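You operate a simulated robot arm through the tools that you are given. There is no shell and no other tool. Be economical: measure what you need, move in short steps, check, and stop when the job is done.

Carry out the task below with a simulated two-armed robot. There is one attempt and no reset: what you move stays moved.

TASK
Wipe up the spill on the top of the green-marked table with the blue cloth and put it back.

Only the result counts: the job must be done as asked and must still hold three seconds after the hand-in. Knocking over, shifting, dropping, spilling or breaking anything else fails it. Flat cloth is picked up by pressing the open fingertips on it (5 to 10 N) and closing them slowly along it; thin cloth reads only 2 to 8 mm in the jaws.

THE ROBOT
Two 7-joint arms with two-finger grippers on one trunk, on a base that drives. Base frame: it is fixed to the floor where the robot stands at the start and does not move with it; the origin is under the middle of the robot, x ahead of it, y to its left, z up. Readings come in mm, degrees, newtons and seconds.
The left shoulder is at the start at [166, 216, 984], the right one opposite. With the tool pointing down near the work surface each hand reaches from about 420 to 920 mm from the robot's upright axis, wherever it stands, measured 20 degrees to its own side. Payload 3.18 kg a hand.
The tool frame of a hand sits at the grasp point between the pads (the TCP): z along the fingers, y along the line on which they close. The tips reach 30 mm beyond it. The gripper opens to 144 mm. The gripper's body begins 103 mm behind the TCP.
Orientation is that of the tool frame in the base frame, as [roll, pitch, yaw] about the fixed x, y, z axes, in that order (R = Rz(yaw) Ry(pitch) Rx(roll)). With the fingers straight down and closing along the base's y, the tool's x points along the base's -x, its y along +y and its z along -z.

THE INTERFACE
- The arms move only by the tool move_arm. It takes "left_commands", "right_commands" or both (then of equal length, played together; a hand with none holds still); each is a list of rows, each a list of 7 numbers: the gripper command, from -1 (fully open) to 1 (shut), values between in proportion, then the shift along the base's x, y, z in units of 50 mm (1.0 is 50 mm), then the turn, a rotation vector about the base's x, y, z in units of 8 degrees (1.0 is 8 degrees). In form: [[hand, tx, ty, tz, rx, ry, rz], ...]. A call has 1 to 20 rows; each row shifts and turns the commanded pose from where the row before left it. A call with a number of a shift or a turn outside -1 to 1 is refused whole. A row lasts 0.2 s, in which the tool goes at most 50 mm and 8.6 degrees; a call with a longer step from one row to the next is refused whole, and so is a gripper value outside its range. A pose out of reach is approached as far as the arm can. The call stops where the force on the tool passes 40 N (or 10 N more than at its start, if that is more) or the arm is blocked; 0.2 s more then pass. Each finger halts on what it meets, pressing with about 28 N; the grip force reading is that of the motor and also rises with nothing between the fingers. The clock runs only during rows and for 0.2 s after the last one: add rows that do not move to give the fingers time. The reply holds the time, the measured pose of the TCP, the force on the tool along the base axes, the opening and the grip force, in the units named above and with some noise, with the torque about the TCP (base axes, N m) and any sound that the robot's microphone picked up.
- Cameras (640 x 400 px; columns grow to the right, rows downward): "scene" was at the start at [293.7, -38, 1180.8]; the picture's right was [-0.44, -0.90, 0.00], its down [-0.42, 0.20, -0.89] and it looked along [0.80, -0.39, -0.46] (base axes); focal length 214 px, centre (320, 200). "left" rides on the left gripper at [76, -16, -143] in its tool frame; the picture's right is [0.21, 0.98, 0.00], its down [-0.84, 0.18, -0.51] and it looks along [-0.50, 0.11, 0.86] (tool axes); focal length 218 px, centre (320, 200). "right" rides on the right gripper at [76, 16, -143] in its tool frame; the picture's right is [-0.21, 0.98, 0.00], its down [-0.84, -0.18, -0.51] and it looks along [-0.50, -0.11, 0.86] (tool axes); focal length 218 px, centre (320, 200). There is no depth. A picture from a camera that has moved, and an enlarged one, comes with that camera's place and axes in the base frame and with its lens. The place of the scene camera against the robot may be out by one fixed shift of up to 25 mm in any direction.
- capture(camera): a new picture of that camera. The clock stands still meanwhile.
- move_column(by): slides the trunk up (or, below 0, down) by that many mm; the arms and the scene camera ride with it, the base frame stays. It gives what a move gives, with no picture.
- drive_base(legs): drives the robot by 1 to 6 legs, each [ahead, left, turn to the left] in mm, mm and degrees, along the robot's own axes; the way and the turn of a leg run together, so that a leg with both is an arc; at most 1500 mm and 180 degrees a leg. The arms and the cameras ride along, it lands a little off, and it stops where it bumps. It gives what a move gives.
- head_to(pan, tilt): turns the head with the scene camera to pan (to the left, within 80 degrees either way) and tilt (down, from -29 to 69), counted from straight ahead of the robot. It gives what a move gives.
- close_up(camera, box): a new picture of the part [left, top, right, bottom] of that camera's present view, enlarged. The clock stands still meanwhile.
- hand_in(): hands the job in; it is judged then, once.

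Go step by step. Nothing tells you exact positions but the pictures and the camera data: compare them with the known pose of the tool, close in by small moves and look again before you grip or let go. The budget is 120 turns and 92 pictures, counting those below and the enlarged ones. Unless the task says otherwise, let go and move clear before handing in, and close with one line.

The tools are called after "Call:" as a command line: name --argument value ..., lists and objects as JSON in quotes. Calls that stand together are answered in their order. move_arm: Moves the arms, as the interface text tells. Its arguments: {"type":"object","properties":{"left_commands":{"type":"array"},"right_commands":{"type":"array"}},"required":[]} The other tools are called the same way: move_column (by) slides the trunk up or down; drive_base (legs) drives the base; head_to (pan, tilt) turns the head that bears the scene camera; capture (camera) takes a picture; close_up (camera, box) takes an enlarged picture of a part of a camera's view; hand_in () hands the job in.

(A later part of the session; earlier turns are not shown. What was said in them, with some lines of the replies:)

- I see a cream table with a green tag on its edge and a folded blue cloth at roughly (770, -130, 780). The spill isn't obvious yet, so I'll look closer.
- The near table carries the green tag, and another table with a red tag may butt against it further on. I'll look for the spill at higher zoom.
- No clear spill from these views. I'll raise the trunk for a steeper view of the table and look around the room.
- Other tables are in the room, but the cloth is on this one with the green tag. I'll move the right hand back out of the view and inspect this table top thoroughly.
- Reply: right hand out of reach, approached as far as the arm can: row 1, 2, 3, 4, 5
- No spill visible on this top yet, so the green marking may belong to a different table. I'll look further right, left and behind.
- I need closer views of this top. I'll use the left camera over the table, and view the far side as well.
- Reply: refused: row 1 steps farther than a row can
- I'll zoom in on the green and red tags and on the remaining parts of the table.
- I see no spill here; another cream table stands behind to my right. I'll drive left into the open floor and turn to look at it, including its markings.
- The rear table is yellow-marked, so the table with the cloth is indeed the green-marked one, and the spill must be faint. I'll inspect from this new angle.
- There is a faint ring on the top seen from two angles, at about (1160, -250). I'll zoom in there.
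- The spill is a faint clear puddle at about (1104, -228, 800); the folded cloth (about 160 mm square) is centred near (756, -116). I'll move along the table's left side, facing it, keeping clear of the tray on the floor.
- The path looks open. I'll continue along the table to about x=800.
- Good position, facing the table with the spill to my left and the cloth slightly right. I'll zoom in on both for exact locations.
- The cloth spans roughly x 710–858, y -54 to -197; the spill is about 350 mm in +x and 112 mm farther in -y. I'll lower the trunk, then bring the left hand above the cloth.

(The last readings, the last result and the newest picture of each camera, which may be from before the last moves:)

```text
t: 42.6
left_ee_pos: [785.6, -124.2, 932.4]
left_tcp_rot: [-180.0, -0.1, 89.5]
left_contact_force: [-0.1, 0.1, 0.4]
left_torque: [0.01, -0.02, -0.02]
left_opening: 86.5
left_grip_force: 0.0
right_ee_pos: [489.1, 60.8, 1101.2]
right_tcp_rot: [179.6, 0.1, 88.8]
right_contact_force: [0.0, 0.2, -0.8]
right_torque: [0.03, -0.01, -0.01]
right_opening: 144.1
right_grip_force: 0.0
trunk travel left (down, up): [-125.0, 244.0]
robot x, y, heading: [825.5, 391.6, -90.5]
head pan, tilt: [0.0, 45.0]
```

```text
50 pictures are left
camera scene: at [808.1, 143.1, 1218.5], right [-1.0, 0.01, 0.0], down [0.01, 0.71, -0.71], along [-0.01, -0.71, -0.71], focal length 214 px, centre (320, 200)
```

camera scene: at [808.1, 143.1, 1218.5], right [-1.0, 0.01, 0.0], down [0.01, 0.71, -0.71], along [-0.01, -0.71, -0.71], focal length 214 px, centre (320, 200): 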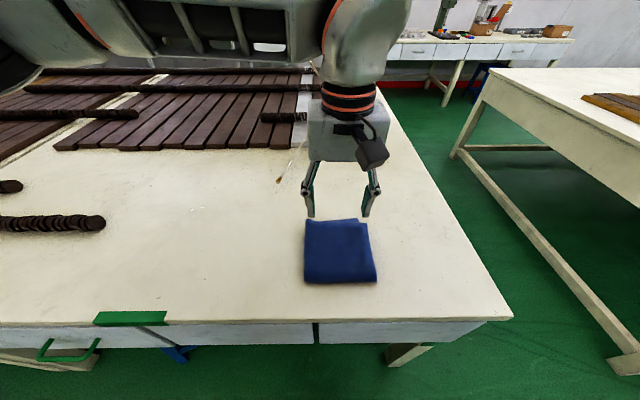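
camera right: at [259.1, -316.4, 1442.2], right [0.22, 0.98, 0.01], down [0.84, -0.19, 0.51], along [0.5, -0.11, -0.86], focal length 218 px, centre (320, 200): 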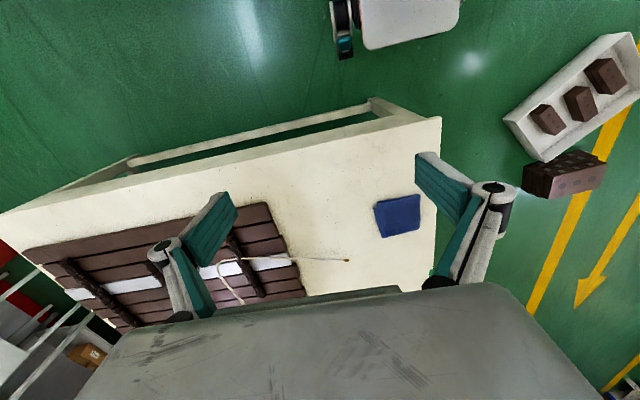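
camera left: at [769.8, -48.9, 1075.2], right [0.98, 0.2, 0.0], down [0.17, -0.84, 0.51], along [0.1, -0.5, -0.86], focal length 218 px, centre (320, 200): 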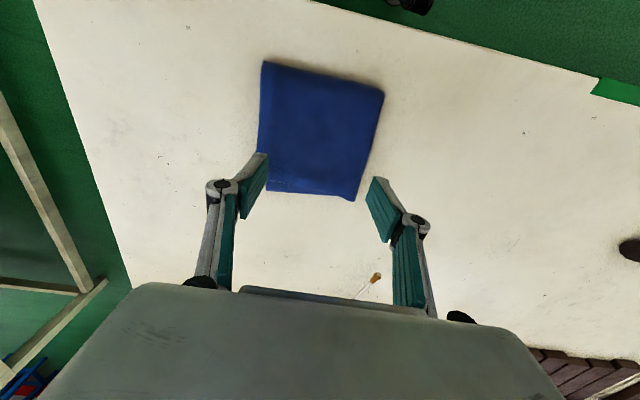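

The cloth centre is about (782, -112), nearly under the hand. I'll descend to just above it, then feel for contact in small steps.

Call:
move_arm --left_commands '[[0.0, 0, 0.2, -0.5, 0, 0, 0], [0.0, 0, 0, -0.5, 0, 0, 0], [0.0, 0, 0, -0.3, 0, 0, 0], [0.0, 0, 0, -0.1, 0, 0, 0], [0.0, 0, 0, -0.06, 0, 0, 0], [0.0, 0, 0, 0, 0, 0, 0]]'

Call:
close_up --camera "scene" --box '[260, 180, 420, 280]'

```text
t: 44.0
left_ee_pos: [786.5, -114.2, 857.9]
left_tcp_rot: [-180.0, -0.1, 89.4]
left_contact_force: [-0.2, 0.5, 0.2]
left_torque: [-0.05, -0.03, 0.0]
left_opening: 71.5
left_grip_force: 0.0
right_ee_pos: [488.0, 61.9, 1099.8]
right_tcp_rot: [179.7, 0.2, 88.9]
right_contact_force: [0.1, 0.8, 0.2]
right_torque: [0.02, 0.0, 0.03]
right_opening: 143.8
right_grip_force: 0.0
trunk travel left (down, up): [-125.0, 244.0]
robot x, y, heading: [825.1, 394.4, -90.6]
head pan, tilt: [0.0, 45.0]
```

```text
4.00 times, centred on (340, 230) of scene
camera zoom: at [808.3, 143.6, 1218.7], right [-1.0, 0.01, 0.0], down [0.01, 0.71, -0.71], along [-0.01, -0.71, -0.71], focal length 858 px, centre (240, 80)
```

zoom: 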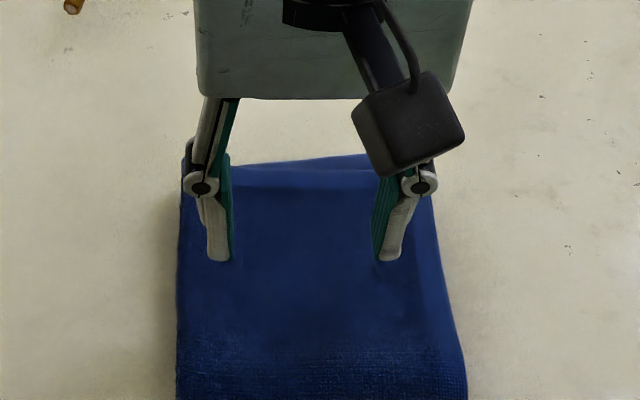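

The tips are just above the cloth. I'll press down slowly.

Call:
move_arm --left_commands '[[0.0, 0, 0, -0.06, 0, 0, 0], [0.0, 0, 0, -0.06, 0, 0, 0], [0.0, 0, 0, 0, 0, 0, 0]]'

Call:
move_arm --left_commands '[[0.0, 0, 0, -0.06, 0, 0, 0], [0.0, 0, 0, -0.06, 0, 0, 0], [0.0, 0, 0, 0, 0, 0, 0]]'

```text
t: 44.8
left_ee_pos: [786.4, -115.1, 853.0]
left_tcp_rot: [-179.9, -0.1, 89.6]
left_contact_force: [-0.5, -0.3, 0.4]
left_torque: [0.03, 0.04, 0.0]
left_opening: 72.0
left_grip_force: 0.1
right_ee_pos: [487.9, 62.6, 1100.5]
right_tcp_rot: [179.7, 0.2, 88.8]
right_contact_force: [-0.5, 0.9, -0.3]
right_torque: [0.01, -0.03, -0.01]
right_opening: 144.1
right_grip_force: 0.1
trunk travel left (down, up): [-125.0, 244.0]
robot x, y, heading: [825.5, 390.3, -90.6]
head pan, tilt: [0.0, 45.0]
```

```text
t: 45.6
left_ee_pos: [786.5, -114.8, 844.9]
left_tcp_rot: [180.0, -0.2, 89.5]
left_contact_force: [0.2, -0.2, 0.0]
left_torque: [-0.03, 0.02, 0.03]
left_opening: 71.8
left_grip_force: 0.0
right_ee_pos: [488.6, 61.1, 1100.5]
right_tcp_rot: [179.7, 0.2, 88.8]
right_contact_force: [0.1, 0.4, 0.6]
right_torque: [0.02, 0.02, 0.03]
right_opening: 144.1
right_grip_force: 0.0
trunk travel left (down, up): [-125.0, 244.0]
robot x, y, heading: [823.4, 394.1, -90.4]
head pan, tilt: [0.0, 45.0]
```

Call:
move_arm --left_commands '[[0.0, 0, 0, -0.06, 0, 0, 0], [0.0, 0, 0, -0.06, 0, 0, 0], [0.0, 0, 0, 0, 0, 0, 0]]'

Call:
move_arm --left_commands '[[0.0, 0, 0, -0.06, 0, 0, 0], [0.0, 0, 0, -0.04, 0, 0, 0], [0.0, 0, 0, 0, 0, 0, 0]]'

Call:
close_up --camera "scene" --box '[260, 180, 420, 280]'

```text
t: 46.4
left_ee_pos: [787.5, -112.8, 839.6]
left_tcp_rot: [179.9, -0.1, 89.4]
left_contact_force: [0.3, 0.6, 0.2]
left_torque: [0.01, 0.01, 0.01]
left_opening: 71.8
left_grip_force: 0.0
right_ee_pos: [488.9, 61.2, 1100.1]
right_tcp_rot: [179.6, 0.2, 88.8]
right_contact_force: [0.3, 0.8, 0.5]
right_torque: [0.0, 0.02, 0.01]
right_opening: 143.9
right_grip_force: 0.0
trunk travel left (down, up): [-125.0, 244.0]
robot x, y, heading: [825.8, 394.3, -90.4]
head pan, tilt: [0.0, 45.0]
```

```text
t: 47.2
left_ee_pos: [785.4, -114.5, 833.4]
left_tcp_rot: [-179.9, -0.2, 89.5]
left_contact_force: [0.3, 0.1, 0.2]
left_torque: [-0.01, 0.01, -0.01]
left_opening: 71.7
left_grip_force: 0.1
right_ee_pos: [487.2, 61.7, 1100.4]
right_tcp_rot: [179.7, 0.2, 88.7]
right_contact_force: [-0.1, -0.4, -0.4]
right_torque: [0.02, -0.02, 0.0]
right_opening: 144.0
right_grip_force: 0.1
trunk travel left (down, up): [-125.0, 244.0]
robot x, y, heading: [824.5, 392.9, -90.6]
head pan, tilt: [0.0, 45.0]
```

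```text
4.00 times, centred on (340, 230) of scene
camera zoom: at [808.3, 143.6, 1218.7], right [-1.0, 0.01, 0.0], down [0.01, 0.71, -0.71], along [-0.01, -0.71, -0.71], focal length 858 px, centre (240, 80)
```

zoom: 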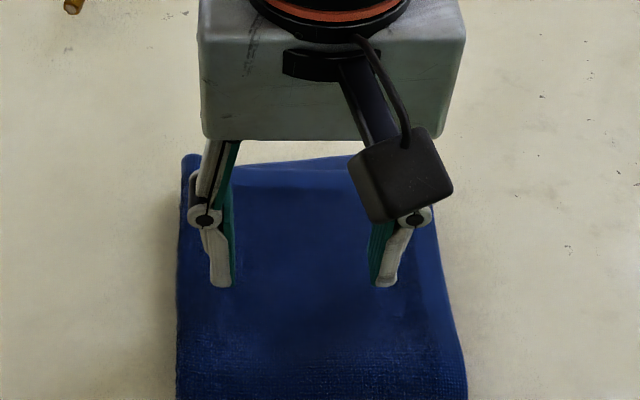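

Still no contact with tips at about 803. I'll keep going slowly.

Call:
move_arm --left_commands '[[0.0, 0, 0, -0.05, 0, 0, 0], [0.0, 0, 0, -0.05, 0, 0, 0], [0.0, 0, 0, 0, 0, 0, 0]]'

Call:
move_arm --left_commands '[[0.0, 0, 0, -0.05, 0, 0, 0], [0.0, 0, 0, -0.03, 0, 0, 0], [0.0, 0, 0, 0, 0, 0, 0]]'

```text
t: 48.0
left_ee_pos: [786.1, -114.1, 828.2]
left_tcp_rot: [179.9, -0.2, 89.5]
left_contact_force: [-1.2, 0.5, 0.3]
left_torque: [-0.04, -0.02, -0.01]
left_opening: 71.9
left_grip_force: 0.1
right_ee_pos: [487.8, 61.3, 1100.7]
right_tcp_rot: [179.7, 0.2, 88.8]
right_contact_force: [-0.1, -0.6, 0.8]
right_torque: [-0.01, -0.02, 0.0]
right_opening: 144.2
right_grip_force: 0.0
trunk travel left (down, up): [-125.0, 244.0]
robot x, y, heading: [823.2, 393.4, -90.8]
head pan, tilt: [0.0, 45.0]
```

```text
t: 48.8
left_ee_pos: [787.6, -113.8, 825.7]
left_tcp_rot: [179.9, -0.1, 89.4]
left_contact_force: [0.4, -0.3, -0.6]
left_torque: [0.01, 0.01, 0.02]
left_opening: 71.9
left_grip_force: 0.0
right_ee_pos: [487.8, 62.1, 1099.6]
right_tcp_rot: [179.7, 0.2, 88.7]
right_contact_force: [-0.3, 0.5, 0.2]
right_torque: [-0.01, -0.01, 0.02]
right_opening: 144.1
right_grip_force: 0.0
trunk travel left (down, up): [-125.0, 244.0]
robot x, y, heading: [826.3, 395.5, -90.6]
head pan, tilt: [0.0, 45.0]
```

Call:
move_arm --left_commands '[[0.0, 0, 0, -0.05, 0, 0, 0], [0.0, 0, 0, -0.03, 0, 0, 0], [0.0, 0, 0, 0, 0, 0, 0]]'

Call:
close_up --camera "scene" --box '[260, 180, 420, 280]'

Call:
capture --camera "left"

```text
t: 49.6
left_ee_pos: [786.8, -114.0, 821.1]
left_tcp_rot: [-179.9, -0.1, 89.5]
left_contact_force: [0.6, 0.0, -0.2]
left_torque: [0.02, 0.0, -0.02]
left_opening: 71.8
left_grip_force: 0.0
right_ee_pos: [487.9, 61.7, 1101.1]
right_tcp_rot: [179.7, 0.3, 88.8]
right_contact_force: [0.2, 0.1, -0.1]
right_torque: [0.04, -0.02, -0.01]
right_opening: 144.0
right_grip_force: 0.0
trunk travel left (down, up): [-125.0, 244.0]
robot x, y, heading: [827.5, 393.4, -90.4]
head pan, tilt: [0.0, 45.0]
```

```text
4.00 times, centred on (340, 230) of scene
camera zoom: at [808.3, 143.6, 1218.7], right [-1.0, 0.01, 0.0], down [0.01, 0.71, -0.71], along [-0.01, -0.71, -0.71], focal length 858 px, centre (240, 80)
```

zoom: 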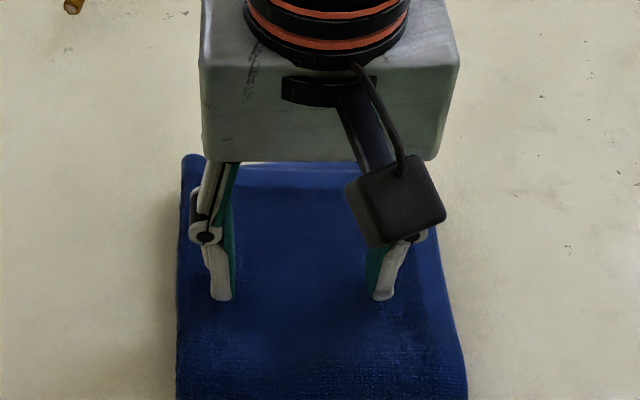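

```text
46 pictures are left
camera left: at [770.2, -38.4, 963.8], right [0.98, 0.2, 0.0], down [0.17, -0.84, 0.51], along [0.1, -0.5, -0.86], focal length 218 px, centre (320, 200)
```

left: 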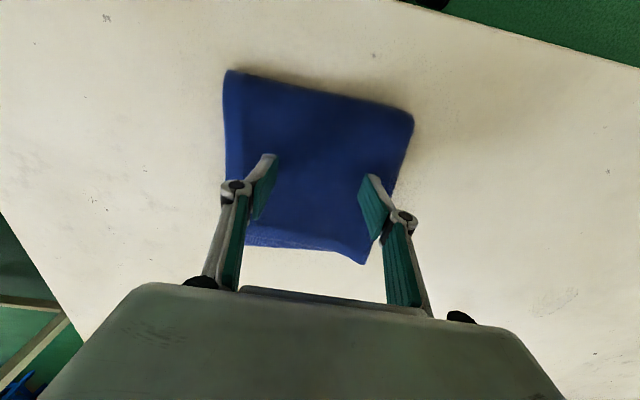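

Parallax suggests the cloth top is lower, around z=765. I'll continue the descent in small steps.

Call:
move_arm --left_commands '[[0.0, 0, 0, -0.06, 0, 0, 0], [0.0, 0, 0, -0.06, 0, 0, 0], [0.0, 0, 0, 0, 0, 0, 0]]'

Call:
move_arm --left_commands '[[0.0, 0, 0, -0.06, 0, 0, 0], [0.0, 0, 0, -0.06, 0, 0, 0], [0.0, 0, 0, 0, 0, 0, 0]]'

Call:
move_arm --left_commands '[[0.0, 0, 0, -0.04, 0, 0, 0], [0.0, 0, 0, -0.04, 0, 0, 0], [0.0, 0, 0, 0, 0, 0, 0]]'

```text
t: 50.4
left_ee_pos: [786.5, -113.9, 816.2]
left_tcp_rot: [180.0, -0.1, 89.5]
left_contact_force: [0.1, -0.6, -0.1]
left_torque: [0.02, 0.02, 0.0]
left_opening: 72.1
left_grip_force: 0.0
right_ee_pos: [487.3, 61.3, 1101.1]
right_tcp_rot: [179.8, 0.2, 88.8]
right_contact_force: [0.5, 0.4, -0.5]
right_torque: [0.01, 0.01, 0.0]
right_opening: 143.9
right_grip_force: 0.1
trunk travel left (down, up): [-125.0, 244.0]
robot x, y, heading: [822.4, 394.2, -90.5]
head pan, tilt: [0.0, 45.0]
```

```text
t: 51.2
left_ee_pos: [785.9, -113.7, 811.4]
left_tcp_rot: [-179.9, 0.1, 89.4]
left_contact_force: [-0.4, 0.0, 1.6]
left_torque: [-0.01, 0.04, -0.04]
left_opening: 71.5
left_grip_force: 0.0
right_ee_pos: [488.9, 61.4, 1100.9]
right_tcp_rot: [179.7, 0.2, 88.8]
right_contact_force: [0.3, 0.7, -0.3]
right_torque: [-0.01, -0.04, -0.01]
right_opening: 143.8
right_grip_force: 0.1
trunk travel left (down, up): [-125.0, 244.0]
robot x, y, heading: [823.9, 395.7, -90.9]
head pan, tilt: [0.0, 45.0]
```

```text
t: 52.0
left_ee_pos: [788.3, -114.7, 807.0]
left_tcp_rot: [-179.9, 0.0, 89.6]
left_contact_force: [-1.2, 0.6, 5.3]
left_torque: [0.02, 0.05, 0.0]
left_opening: 72.3
left_grip_force: 0.1
right_ee_pos: [488.2, 61.4, 1100.2]
right_tcp_rot: [179.7, 0.3, 88.8]
right_contact_force: [0.7, 0.1, 0.2]
right_torque: [-0.02, -0.02, 0.03]
right_opening: 144.2
right_grip_force: 0.1
trunk travel left (down, up): [-125.0, 244.0]
robot x, y, heading: [826.4, 390.8, -90.6]
head pan, tilt: [0.0, 45.0]
```

Contact at 5.3 N with the tips on the cloth (z≈777). I'll press slightly more and close slowly.

Call:
move_arm --left_commands '[[0.0, 0, 0, -0.03, 0, 0, 0], [0.06, 0, 0, 0, 0, 0, 0], [0.12, 0, 0, 0, 0, 0, 0], [0.18, 0, 0, 0, 0, 0, 0], [0.24, 0, 0, 0, 0, 0, 0], [0.3, 0, 0, 0, 0, 0, 0], [0.36, 0, 0, 0, 0, 0, 0], [0.42, 0, 0, 0, 0, 0, 0], [0.48, 0, 0, 0, 0, 0, 0], [0.54, 0, 0, 0, 0, 0, 0]]'

Call:
close_up --camera "scene" --box '[240, 180, 440, 305]'

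```text
t: 54.2
left_ee_pos: [786.0, -113.5, 804.7]
left_tcp_rot: [-179.9, 0.0, 89.5]
left_contact_force: [0.2, 0.6, 12.8]
left_torque: [0.01, 0.03, 0.02]
left_opening: 32.0
left_grip_force: 0.0
right_ee_pos: [488.8, 61.5, 1100.8]
right_tcp_rot: [179.6, 0.2, 88.8]
right_contact_force: [0.1, -0.4, 0.2]
right_torque: [0.01, -0.02, -0.02]
right_opening: 143.9
right_grip_force: 0.0
trunk travel left (down, up): [-125.0, 244.0]
robot x, y, heading: [827.1, 393.5, -90.5]
head pan, tilt: [0.0, 45.0]
```

```text
3.20 times, centred on (340, 242) of scene
camera zoom: at [808.4, 144.3, 1218.9], right [-1.0, 0.01, 0.0], down [0.01, 0.71, -0.71], along [-0.01, -0.71, -0.71], focal length 686 px, centre (256, 64)
```

zoom: 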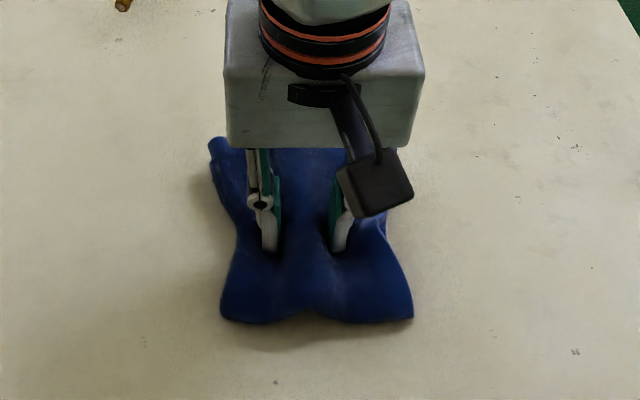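

The cloth bunches nicely between the fingers; I'll ease the press a little and finish closing.

Call:
move_arm --left_commands '[[0.6, 0, 0, 0.02, 0, 0, 0], [0.66, 0, 0, 0, 0, 0, 0], [0.72, 0, 0, 0, 0, 0, 0], [0.78, 0, 0, 0, 0, 0, 0], [0.84, 0, 0, 0, 0, 0, 0], [0.9, 0, 0, 0, 0, 0, 0], [0.96, 0, 0, 0, 0, 0, 0], [1, 0, 0, 0, 0, 0, 0], [1, 0, 0, 0, 0, 0, 0], [1, 0, 0, 0, 0, 0, 0]]'

Call:
close_up --camera "scene" --box '[240, 180, 440, 305]'

```text
t: 56.4
left_ee_pos: [786.2, -115.3, 806.7]
left_tcp_rot: [-179.9, 0.0, 89.5]
left_contact_force: [-0.2, 0.6, 6.5]
left_torque: [0.01, -0.03, -0.05]
left_opening: 15.5
left_grip_force: 27.8
right_ee_pos: [489.9, 61.7, 1099.7]
right_tcp_rot: [179.7, 0.2, 88.8]
right_contact_force: [0.3, -0.1, -0.3]
right_torque: [0.01, -0.04, 0.01]
right_opening: 143.7
right_grip_force: 0.1
trunk travel left (down, up): [-125.0, 244.0]
robot x, y, heading: [823.7, 393.3, -90.5]
head pan, tilt: [0.0, 45.0]
```

```text
3.20 times, centred on (340, 242) of scene
camera zoom: at [808.3, 144.0, 1218.8], right [-1.0, 0.01, 0.0], down [0.01, 0.71, -0.71], along [-0.01, -0.71, -0.71], focal length 686 px, centre (256, 64)
```

zoom: 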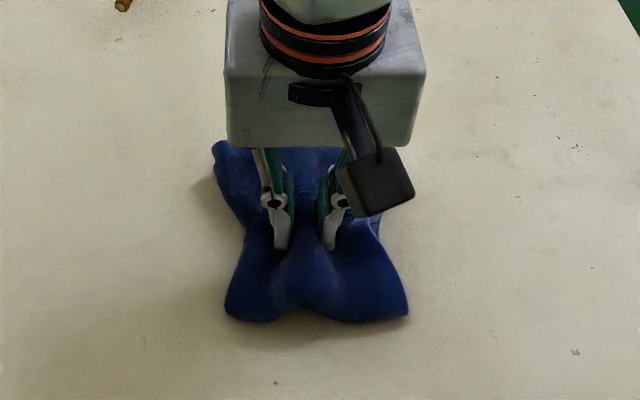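

The cloth is gripped (15.5 mm, 28 N). Recomputed with the lower table height (~762), the spill is at about (1165, -255). I'll lift slightly and move the cloth to just beside it.

Call:
move_arm --left_commands '[[1, 0, 0, 0.3, 0, 0, 0], [1, 0, 0, 0.3, 0, 0, 0], [1, 0, 0, 0, 0, 0, 0]]'

Call:
close_up --camera "scene" --box '[240, 180, 440, 305]'

```text
t: 57.2
left_ee_pos: [786.0, -115.1, 836.2]
left_tcp_rot: [-180.0, 0.0, 89.4]
left_contact_force: [0.0, 0.7, -1.0]
left_torque: [-0.02, -0.03, 0.0]
left_opening: 15.2
left_grip_force: 28.3
right_ee_pos: [487.4, 60.9, 1100.8]
right_tcp_rot: [179.7, 0.2, 88.8]
right_contact_force: [0.5, 0.3, -0.4]
right_torque: [0.02, -0.01, 0.01]
right_opening: 143.9
right_grip_force: 0.0
trunk travel left (down, up): [-125.0, 244.0]
robot x, y, heading: [825.9, 394.8, -90.7]
head pan, tilt: [0.0, 45.0]
```

```text
3.20 times, centred on (340, 242) of scene
camera zoom: at [808.3, 143.2, 1218.5], right [-1.0, 0.01, 0.0], down [0.01, 0.71, -0.71], along [-0.01, -0.71, -0.71], focal length 686 px, centre (256, 64)
```

zoom: 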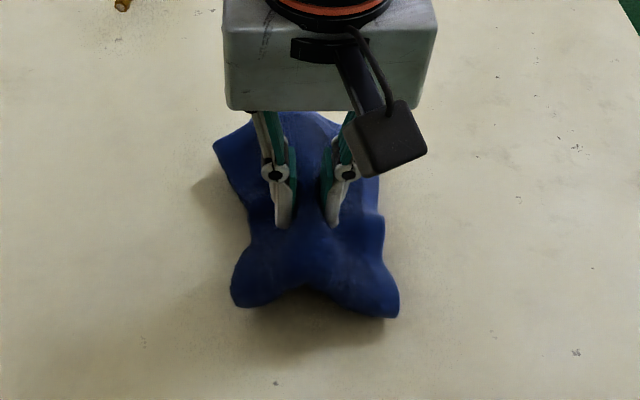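

The cloth lifts as one piece. Now I'll carry it toward the spill and look.

Call:
move_arm --left_commands '[[1, 0.7, -0.25, 0.1, 0, 0, 0], [1, 0.7, -0.25, 0.1, 0, 0, 0], [1, 0.7, -0.25, 0, 0, 0, 0], [1, 0.7, -0.25, 0, 0, 0, 0], [1, 0.7, -0.25, 0, 0, 0, 0], [1, 0.7, -0.25, 0, 0, 0, 0], [1, 0.7, -0.25, 0, 0, 0, 0], [1, 0, 0, 0, 0, 0, 0]]'

Call:
capture --camera "left"

Call:
head_to --pan 25 --tilt 45

Call:
capture --camera "scene"

```text
t: 59.0
left_ee_pos: [1033.7, -200.0, 843.6]
left_tcp_rot: [179.9, 0.0, 89.4]
left_contact_force: [0.1, -0.2, -0.4]
left_torque: [0.02, -0.03, -0.03]
left_opening: 15.2
left_grip_force: 28.9
right_ee_pos: [488.2, 61.2, 1100.0]
right_tcp_rot: [179.6, 0.3, 88.7]
right_contact_force: [-1.0, -0.6, -0.4]
right_torque: [0.03, 0.01, 0.0]
right_opening: 144.1
right_grip_force: 0.1
trunk travel left (down, up): [-125.0, 244.0]
robot x, y, heading: [818.0, 395.1, -90.5]
head pan, tilt: [0.0, 45.0]
```

```text
42 pictures are left
camera left: at [1018.1, -125.7, 987.2], right [0.98, 0.2, 0.0], down [0.17, -0.84, 0.51], along [0.1, -0.5, -0.86], focal length 218 px, centre (320, 200)
```

left: 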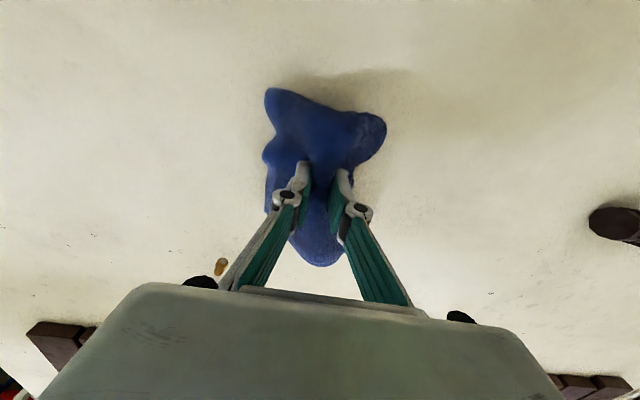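

```text
t: 59.9
left_ee_pos: [1034.6, -201.2, 844.0]
left_tcp_rot: [-180.0, -0.1, 89.5]
left_contact_force: [-0.4, 0.2, -0.5]
left_torque: [0.0, -0.05, 0.01]
left_opening: 15.2
left_grip_force: 27.8
right_ee_pos: [488.8, 61.2, 1099.9]
right_tcp_rot: [179.7, 0.1, 88.9]
right_contact_force: [-0.3, 0.1, 0.3]
right_torque: [0.03, -0.02, 0.02]
right_opening: 144.1
right_grip_force: 0.1
trunk travel left (down, up): [-125.0, 244.0]
robot x, y, heading: [819.4, 393.5, -90.6]
head pan, tilt: [25.0, 45.0]
```

```text
41 pictures are left
camera scene: at [842.7, 150.8, 1218.7], right [-0.91, -0.41, 0.0], down [-0.29, 0.64, -0.71], along [0.29, -0.64, -0.71], focal length 214 px, centre (320, 200)
```

scene: 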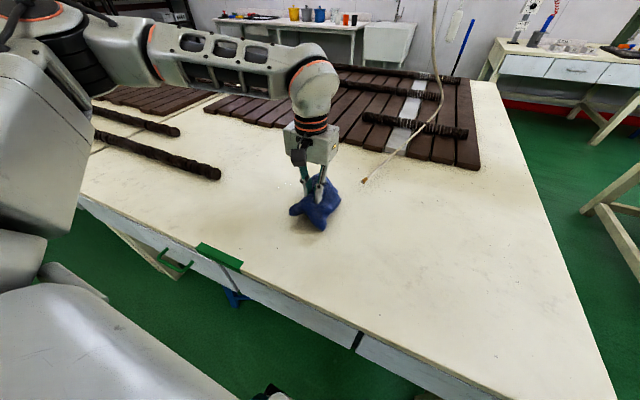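

Call:
close_up --camera "scene" --box '[220, 130, 340, 205]'

Call:
close_up --camera "left" --box '[320, 130, 580, 330]'

```text
5.33 times, centred on (280, 168) of scene
camera zoom: at [842.7, 150.8, 1218.7], right [-0.91, -0.41, 0.0], down [-0.29, 0.64, -0.71], along [0.29, -0.64, -0.71], focal length 1144 px, centre (533, 373)
```

zoom: 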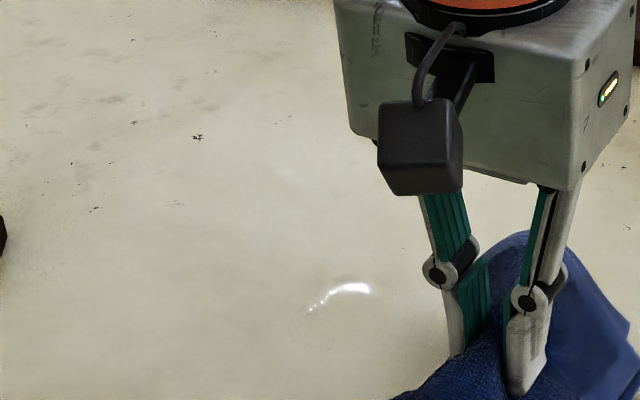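

```text
2.00 times, centred on (450, 230) of left
camera zoom: at [1018.1, -125.6, 987.2], right [0.98, 0.2, 0.0], down [0.17, -0.84, 0.51], along [0.1, -0.5, -0.86], focal length 436 px, centre (60, 140)
```

zoom: 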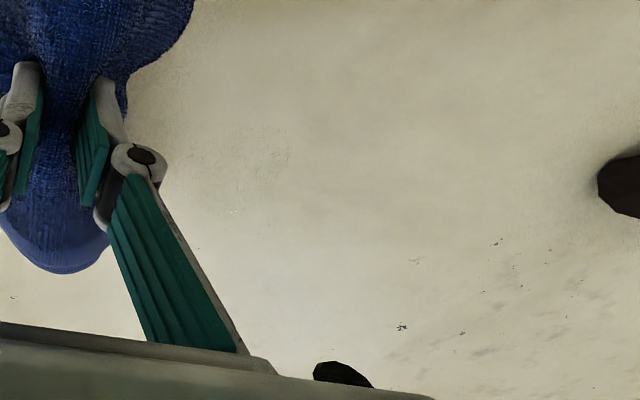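

The glint and the dotted edge agree: the spill is centred at about (1166, -252), radius about 40 mm. I'll lower the cloth beside it.

Call:
move_arm --left_commands '[[1, 0.55, -0.5, 0, 0, 0, 0], [1, 0.55, -0.5, 0, 0, 0, 0], [1, 0, 0, -0.4, 0, 0, 0], [1, 0, 0, -0.2, 0, 0, 0], [1, 0, 0, -0.1, 0, 0, 0], [1, 0, 0, 0, 0, 0, 0]]'

Call:
move_arm --left_commands '[[1, 0, 0, -0.04, 0, 0, 0], [1, 0, 0, -0.04, 0, 0, 0], [1, 0, 0, 0, 0, 0, 0]]'

```text
t: 61.3
left_ee_pos: [1086.7, -252.0, 810.5]
left_tcp_rot: [-180.0, 0.0, 89.5]
left_contact_force: [1.1, 1.1, 5.0]
left_torque: [-0.02, -0.04, -0.04]
left_opening: 14.9
left_grip_force: 28.2
right_ee_pos: [487.9, 62.8, 1100.8]
right_tcp_rot: [179.8, 0.1, 88.8]
right_contact_force: [0.6, -0.9, 0.3]
right_torque: [0.0, -0.03, -0.02]
right_opening: 143.8
right_grip_force: 0.1
trunk travel left (down, up): [-125.0, 244.0]
robot x, y, heading: [824.2, 393.1, -90.4]
head pan, tilt: [25.0, 45.0]
```

```text
t: 62.1
left_ee_pos: [1086.7, -252.9, 807.8]
left_tcp_rot: [179.9, 0.1, 89.5]
left_contact_force: [0.1, -2.3, 14.5]
left_torque: [-0.08, -0.1, -0.08]
left_opening: 15.1
left_grip_force: 28.1
right_ee_pos: [488.6, 63.0, 1100.9]
right_tcp_rot: [179.7, 0.3, 88.9]
right_contact_force: [-0.3, 0.4, 0.1]
right_torque: [-0.05, 0.01, 0.04]
right_opening: 144.0
right_grip_force: 0.1
trunk travel left (down, up): [-125.0, 244.0]
robot x, y, heading: [823.8, 392.5, -91.0]
head pan, tilt: [25.0, 45.0]
```

Pressing at 14.5 N; I'll ease slightly and sweep across the spill and back.

Call:
move_arm --left_commands '[[1, 0.2, 0, 0.02, 0, 0, 0], [1, 0.3, 0, 0, 0, 0, 0], [1, 0.3, 0, 0, 0, 0, 0], [1, 0.3, 0, 0, 0, 0, 0], [1, 0.3, 0, 0, 0, 0, 0], [1, 0.3, 0, 0, 0, 0, 0], [1, 0.3, 0, 0, 0, 0, 0], [1, 0.3, 0, 0, 0, 0, 0], [1, 0.3, 0, 0, 0, 0, 0], [1, 0.3, 0, 0, 0, 0, 0], [1, 0, 0, 0, 0, 0, 0]]'

Call:
move_arm --left_commands '[[1, 0, -0.25, 0, 0, 0, 0], [1, 0, -0.25, 0, 0, 0, 0], [1, -0.3, 0, 0, 0, 0, 0], [1, -0.3, 0, 0, 0, 0, 0], [1, -0.3, 0, 0, 0, 0, 0], [1, -0.3, 0, 0, 0, 0, 0], [1, -0.3, 0, 0, 0, 0, 0], [1, -0.3, 0, 0, 0, 0, 0], [1, -0.3, 0, 0, 0, 0, 0], [1, -0.3, 0, 0, 0, 0, 0], [1, -0.3, 0, 0, 0, 0, 0], [1, 0, 0, 0, 0, 0, 0]]'

Call:
capture --camera "left"

```text
t: 64.5
left_ee_pos: [1224.6, -254.3, 808.0]
left_tcp_rot: [180.0, 0.1, 89.6]
left_contact_force: [-3.5, -1.6, 9.3]
left_torque: [-0.05, 0.08, -0.06]
left_opening: 15.0
left_grip_force: 27.6
left hand out of reach, approached as far as the arm can: row 10
right_ee_pos: [487.2, 62.6, 1100.7]
right_tcp_rot: [179.6, 0.3, 88.8]
right_contact_force: [1.2, -0.1, 0.4]
right_torque: [0.02, -0.02, 0.02]
right_opening: 144.1
right_grip_force: 0.1
trunk travel left (down, up): [-125.0, 244.0]
robot x, y, heading: [823.5, 393.3, -90.4]
head pan, tilt: [25.0, 45.0]
```

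```text
t: 67.1
left_ee_pos: [1090.3, -253.8, 808.6]
left_tcp_rot: [-179.8, 0.0, 89.7]
left_contact_force: [2.1, 0.4, 7.1]
left_torque: [-0.03, -0.13, 0.0]
left_opening: 15.5
left_grip_force: 27.7
left hand out of reach, approached as far as the arm can: row 1, 2
right_ee_pos: [488.7, 63.1, 1100.6]
right_tcp_rot: [179.7, 0.2, 88.8]
right_contact_force: [0.2, -0.7, 0.2]
right_torque: [0.0, 0.01, 0.0]
right_opening: 143.9
right_grip_force: 0.0
trunk travel left (down, up): [-125.0, 244.0]
robot x, y, heading: [824.7, 393.1, -90.6]
head pan, tilt: [25.0, 45.0]
```

```text
38 pictures are left
camera left: at [1074.1, -178.7, 951.5], right [0.98, 0.2, 0.0], down [0.17, -0.84, 0.51], along [0.1, -0.5, -0.86], focal length 218 px, centre (320, 200)
```

left: 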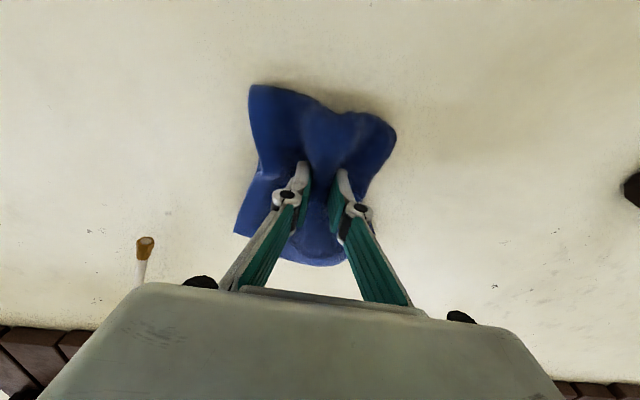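

I've made two passes; checking for residue.

Call:
close_up --camera "left" --box '[350, 80, 610, 280]'

Call:
close_up --camera "scene" --box '[200, 130, 320, 205]'

```text
2.00 times, centred on (480, 180) of left
camera zoom: at [1074.1, -178.7, 951.5], right [0.98, 0.2, 0.0], down [0.17, -0.84, 0.51], along [0.1, -0.5, -0.86], focal length 436 px, centre (0, 240)
```

zoom: 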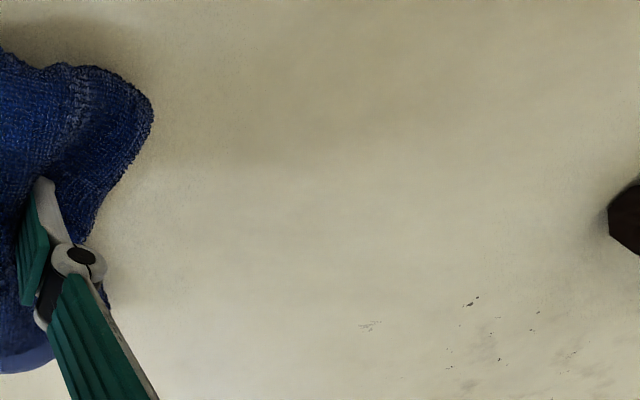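

```text
5.33 times, centred on (260, 168) of scene
camera zoom: at [842.8, 151.3, 1218.8], right [-0.91, -0.41, 0.0], down [-0.29, 0.64, -0.71], along [0.29, -0.64, -0.71], focal length 1144 px, centre (640, 373)
```

zoom: 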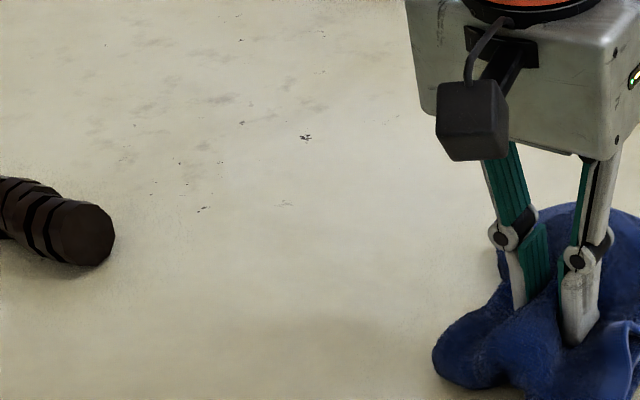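

No trace of the spill is left in view. I'll add passes offset to either side for full coverage.

Call:
move_arm --left_commands '[[1, 0, 0.4, 0, 0, 0, 0], [1, 0, 0.3, 0, 0, 0, 0], [1, 0.3, 0, 0, 0, 0, 0], [1, 0.3, 0, 0, 0, 0, 0], [1, 0.3, 0, 0, 0, 0, 0], [1, 0.3, 0, 0, 0, 0, 0], [1, 0.3, 0, 0, 0, 0, 0], [1, 0.3, 0, 0, 0, 0, 0], [1, 0.3, 0, 0, 0, 0, 0], [1, 0.3, 0, 0, 0, 0, 0], [1, 0, 0, 0, 0, 0, 0]]'

Call:
move_arm --left_commands '[[1, -0.2, -0.4, 0, 0, 0, 0], [1, -0.2, -0.4, 0, 0, 0, 0], [1, -0.2, -0.4, 0, 0, 0, 0], [1, -0.2, -0.2, 0, 0, 0, 0], [1, -0.3, 0, 0, 0, 0, 0], [1, -0.3, 0, 0, 0, 0, 0], [1, -0.3, 0, 0, 0, 0, 0], [1, -0.3, 0, 0, 0, 0, 0], [1, -0.3, 0, 0, 0, 0, 0], [1, 0, 0, 0, 0, 0, 0]]'

Call:
move_arm --left_commands '[[1, 0, 0, 0.5, 0, 0, 0], [1, 0, 0, 0.5, 0, 0, 0], [1, -0.8, 0.3, 0, 0, 0, 0], [1, -0.8, 0.3, 0, 0, 0, 0], [1, 0, 0, 0, 0, 0, 0]]'

Call:
capture --camera "left"

Call:
close_up --camera "scene" --box '[200, 130, 360, 230]'

```text
t: 69.5
left_ee_pos: [1209.4, -218.8, 807.2]
left_tcp_rot: [180.0, 0.0, 89.5]
left_contact_force: [-4.6, 0.3, 11.4]
left_torque: [-0.04, 0.06, -0.02]
left_opening: 15.2
left_grip_force: 28.3
right_ee_pos: [487.5, 61.7, 1100.5]
right_tcp_rot: [179.6, 0.2, 88.8]
right_contact_force: [-1.0, -0.7, -0.8]
right_torque: [0.01, 0.01, -0.01]
right_opening: 143.8
right_grip_force: 0.1
trunk travel left (down, up): [-125.0, 244.0]
robot x, y, heading: [824.3, 392.9, -90.4]
head pan, tilt: [25.0, 45.0]
```

```text
t: 71.7
left_ee_pos: [1095.1, -287.6, 808.9]
left_tcp_rot: [-179.9, -0.1, 89.5]
left_contact_force: [1.8, 0.9, 5.1]
left_torque: [0.02, -0.11, -0.04]
left_opening: 15.2
left_grip_force: 28.3
right_ee_pos: [488.7, 61.9, 1100.8]
right_tcp_rot: [179.8, 0.3, 88.8]
right_contact_force: [-0.6, 0.1, -0.2]
right_torque: [-0.04, -0.02, -0.02]
right_opening: 143.8
right_grip_force: 0.0
trunk travel left (down, up): [-125.0, 244.0]
robot x, y, heading: [824.7, 394.0, -90.4]
head pan, tilt: [25.0, 45.0]
```

```text
t: 72.9
left_ee_pos: [1017.5, -257.2, 858.0]
left_tcp_rot: [-179.9, -0.1, 89.6]
left_contact_force: [0.6, -0.1, -0.9]
left_torque: [-0.01, 0.01, -0.04]
left_opening: 15.1
left_grip_force: 27.7
right_ee_pos: [487.9, 60.6, 1099.6]
right_tcp_rot: [179.6, 0.1, 88.9]
right_contact_force: [0.8, -0.7, 0.7]
right_torque: [-0.06, 0.02, 0.01]
right_opening: 144.0
right_grip_force: 0.0
trunk travel left (down, up): [-125.0, 244.0]
robot x, y, heading: [824.3, 393.8, -90.8]
head pan, tilt: [25.0, 45.0]
```

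```text
35 pictures are left
camera left: at [1001.7, -181.5, 1001.3], right [0.98, 0.2, 0.0], down [0.17, -0.84, 0.51], along [0.1, -0.5, -0.86], focal length 218 px, centre (320, 200)
```

left: 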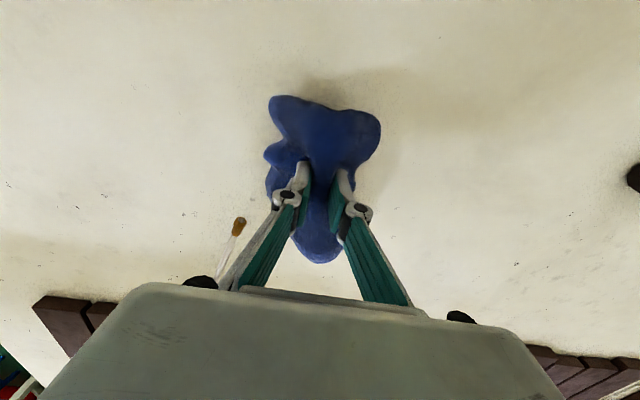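

```text
4.00 times, centred on (280, 180) of scene
camera zoom: at [843.2, 150.7, 1218.6], right [-0.91, -0.41, 0.0], down [-0.29, 0.64, -0.71], along [0.29, -0.64, -0.71], focal length 858 px, centre (480, 280)
```

zoom: 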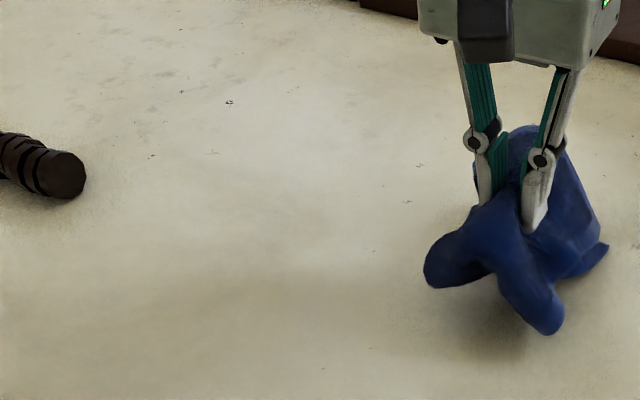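

The spill is gone, with no glint or outline left. I'll carry the cloth back to its original place and lower it.

Call:
move_arm --left_commands '[[1, -0.772, 0.477, 0, 0, 0, 0], [1, -0.772, 0.477, 0, 0, 0, 0], [1, -0.772, 0.477, 0, 0, 0, 0], [1, -0.772, 0.477, 0, 0, 0, 0], [1, -0.772, 0.477, 0, 0, 0, 0], [1, -0.772, 0.477, 0, 0, 0, 0], [1, 0, 0, 0, 0, 0, 0], [1, 0, 0, -0.4, 0, 0, 0], [1, 0, 0, -0.3, 0, 0, 0], [1, 0, 0, -0.2, 0, 0, 0], [1, 0, 0, -0.08, 0, 0, 0], [1, 0, 0, 0, 0, 0, 0]]'

Call:
capture --camera "left"

```text
t: 75.5
left_ee_pos: [783.2, -116.1, 809.6]
left_tcp_rot: [-179.8, 0.1, 89.6]
left_contact_force: [0.8, -3.2, 8.0]
left_torque: [-0.1, -0.05, -0.04]
left_opening: 15.0
left_grip_force: 28.0
right_ee_pos: [487.8, 61.9, 1100.3]
right_tcp_rot: [179.7, 0.2, 88.8]
right_contact_force: [-0.1, -0.2, -0.2]
right_torque: [0.02, 0.02, -0.02]
right_opening: 143.7
right_grip_force: 0.1
trunk travel left (down, up): [-125.0, 244.0]
robot x, y, heading: [829.6, 393.5, -90.5]
head pan, tilt: [25.0, 45.0]
```

```text
33 pictures are left
camera left: at [767.1, -39.7, 952.9], right [0.98, 0.2, 0.0], down [0.17, -0.84, 0.51], along [0.1, -0.5, -0.86], focal length 218 px, centre (320, 200)
```

left: 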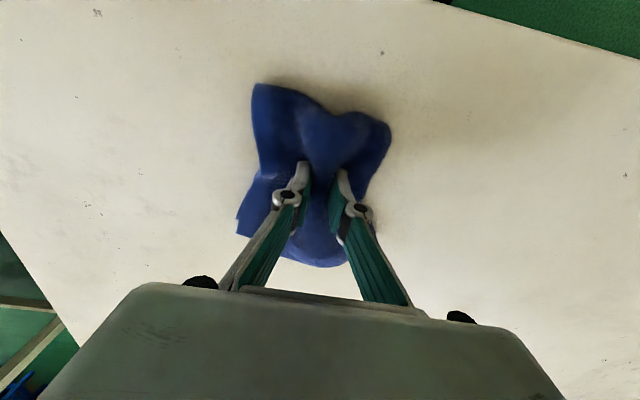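

The cloth is back over its original spot and resting on the table. I'll open slowly so it spreads out, then rise clear.

Call:
move_arm --left_commands '[[0.9, 0.05, 0.04, 0, 0, 0, 0], [0.78, 0, 0, 0, 0, 0, 0], [0.66, 0, 0, 0, 0, 0, 0], [0.54, 0, 0, 0, 0, 0, 0], [0.42, 0, 0, 0, 0, 0, 0], [0.3, 0, 0, 0, 0, 0, 0], [0.18, 0, 0, 0, 0, 0, 0], [0.06, 0, 0, 0, 0, 0, 0], [0, 0, 0, 0, 0, 0, 0], [0, 0, 0, 0.1, 0, 0, 0], [0, 0, 0, 0.2, 0, 0, 0], [0, 0, 0, 0.4, 0, 0, 0], [0, 0, 0, 0.8, 0, 0, 0], [0, 0, 0, 0.8, 0, 0, 0], [0, 0, 0, 0, 0, 0, 0]]'

Call:
capture --camera "left"

Call:
head_to --pan 0 --tilt 45

Call:
capture --camera "scene"

```text
t: 78.7
left_ee_pos: [784.4, -115.2, 923.1]
left_tcp_rot: [180.0, 0.0, 89.5]
left_contact_force: [0.3, 0.0, -0.2]
left_torque: [0.02, 0.02, 0.03]
left_opening: 72.2
left_grip_force: 0.2
right_ee_pos: [489.0, 61.1, 1100.0]
right_tcp_rot: [179.8, 0.1, 88.8]
right_contact_force: [0.8, -0.6, 0.3]
right_torque: [0.02, 0.06, 0.0]
right_opening: 143.9
right_grip_force: 0.0
trunk travel left (down, up): [-125.0, 244.0]
robot x, y, heading: [825.6, 394.2, -90.8]
head pan, tilt: [25.0, 45.0]
```

```text
32 pictures are left
camera left: at [768.0, -38.7, 1066.2], right [0.98, 0.2, 0.0], down [0.17, -0.85, 0.51], along [0.1, -0.5, -0.86], focal length 218 px, centre (320, 200)
```

left: 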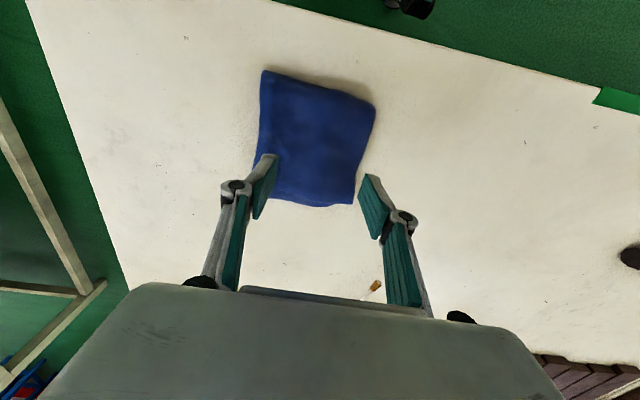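

```text
t: 79.6
left_ee_pos: [783.4, -113.3, 922.8]
left_tcp_rot: [-180.0, -0.1, 89.5]
left_contact_force: [0.3, -0.2, 0.0]
left_torque: [-0.01, -0.01, 0.0]
left_opening: 72.1
left_grip_force: 0.0
right_ee_pos: [487.9, 60.6, 1099.5]
right_tcp_rot: [179.8, 0.2, 88.7]
right_contact_force: [0.2, -0.2, -1.2]
right_torque: [-0.01, -0.01, 0.0]
right_opening: 144.0
right_grip_force: 0.1
trunk travel left (down, up): [-125.0, 244.0]
robot x, y, heading: [826.5, 395.2, -90.5]
head pan, tilt: [0.0, 45.0]
```

```text
31 pictures are left
camera scene: at [808.4, 143.5, 1218.7], right [-1.0, 0.01, 0.0], down [0.01, 0.71, -0.71], along [-0.01, -0.71, -0.71], focal length 214 px, centre (320, 200)
```

scene: 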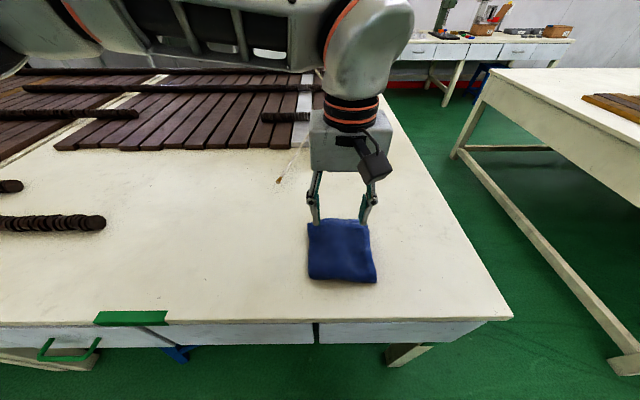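

The cloth lies flat back in its place. I'll raise the hand clear and do a last check of the wiped area.

Call:
move_arm --left_commands '[[-0.5, 0.3, 0.3, 0.7, 0, 0, 0], [-1, 0.3, 0.3, 0.7, 0, 0, 0], [-1, 0.3, 0.3, 0.7, 0, 0, 0], [-1, 0, 0, 0, 0, 0, 0]]'

Call:
head_to --pan 25 --tilt 45

Call:
close_up --camera "scene" --box '[200, 110, 360, 210]'

Call:
close_up --camera "left" --box '[380, 130, 620, 280]'

```text
t: 80.6
left_ee_pos: [830.2, -66.8, 1027.7]
left_tcp_rot: [-179.9, -0.2, 89.5]
left_contact_force: [0.4, 0.1, 0.2]
left_torque: [0.03, -0.03, -0.03]
left_opening: 144.1
left_grip_force: 0.1
right_ee_pos: [488.0, 61.5, 1100.7]
right_tcp_rot: [179.7, 0.1, 88.9]
right_contact_force: [-0.5, 0.0, -1.6]
right_torque: [0.03, -0.01, -0.02]
right_opening: 144.1
right_grip_force: 0.0
trunk travel left (down, up): [-125.0, 244.0]
robot x, y, heading: [827.5, 393.4, -90.5]
head pan, tilt: [0.0, 45.0]
```

```text
t: 81.5
left_ee_pos: [830.1, -66.9, 1028.3]
left_tcp_rot: [-179.9, 0.0, 89.5]
left_contact_force: [0.9, 1.3, 0.2]
left_torque: [0.0, 0.03, 0.0]
left_opening: 144.1
left_grip_force: 0.0
right_ee_pos: [488.1, 60.5, 1100.1]
right_tcp_rot: [179.7, 0.2, 88.8]
right_contact_force: [-0.1, 0.4, 0.4]
right_torque: [-0.05, -0.01, 0.01]
right_opening: 143.9
right_grip_force: 0.0
trunk travel left (down, up): [-125.0, 244.0]
robot x, y, heading: [825.9, 396.2, -90.5]
head pan, tilt: [25.0, 45.0]
```

```text
4.00 times, centred on (280, 160) of scene
camera zoom: at [842.7, 150.8, 1218.7], right [-0.91, -0.41, 0.0], down [-0.29, 0.64, -0.71], along [0.29, -0.64, -0.71], focal length 858 px, centre (480, 360)
```

zoom: 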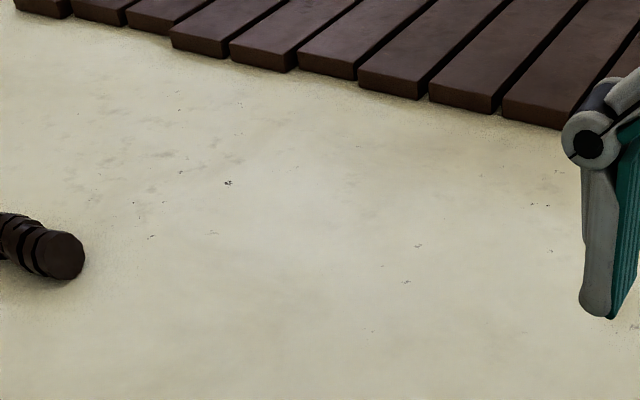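

```text
2.67 times, centred on (500, 205) of left
camera zoom: at [813.5, 8.6, 1172.1], right [0.98, 0.2, 0.0], down [0.17, -0.84, 0.51], along [0.1, -0.5, -0.86], focal length 582 px, centre (-160, 187)
```

zoom: 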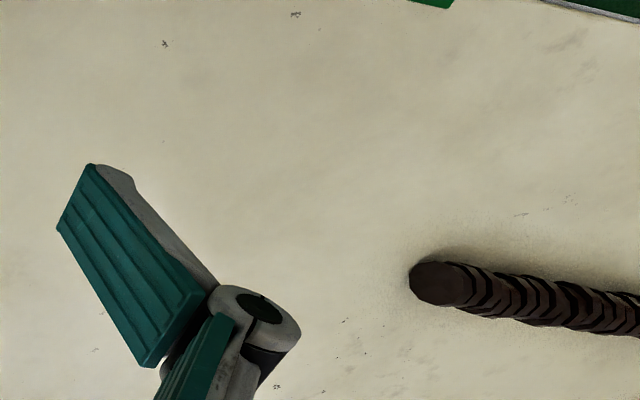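

The wiped area is clean, the cloth is back in its place, and the hand is clear. I'm handing in.

Call:
hand_in

```text
The job is handed in.
```

I wiped up the spill on the green-marked table with the blue cloth and laid the cloth back flat in its original place; the last pictures show no trace of the spill, and nothing else was disturbed that I could see.
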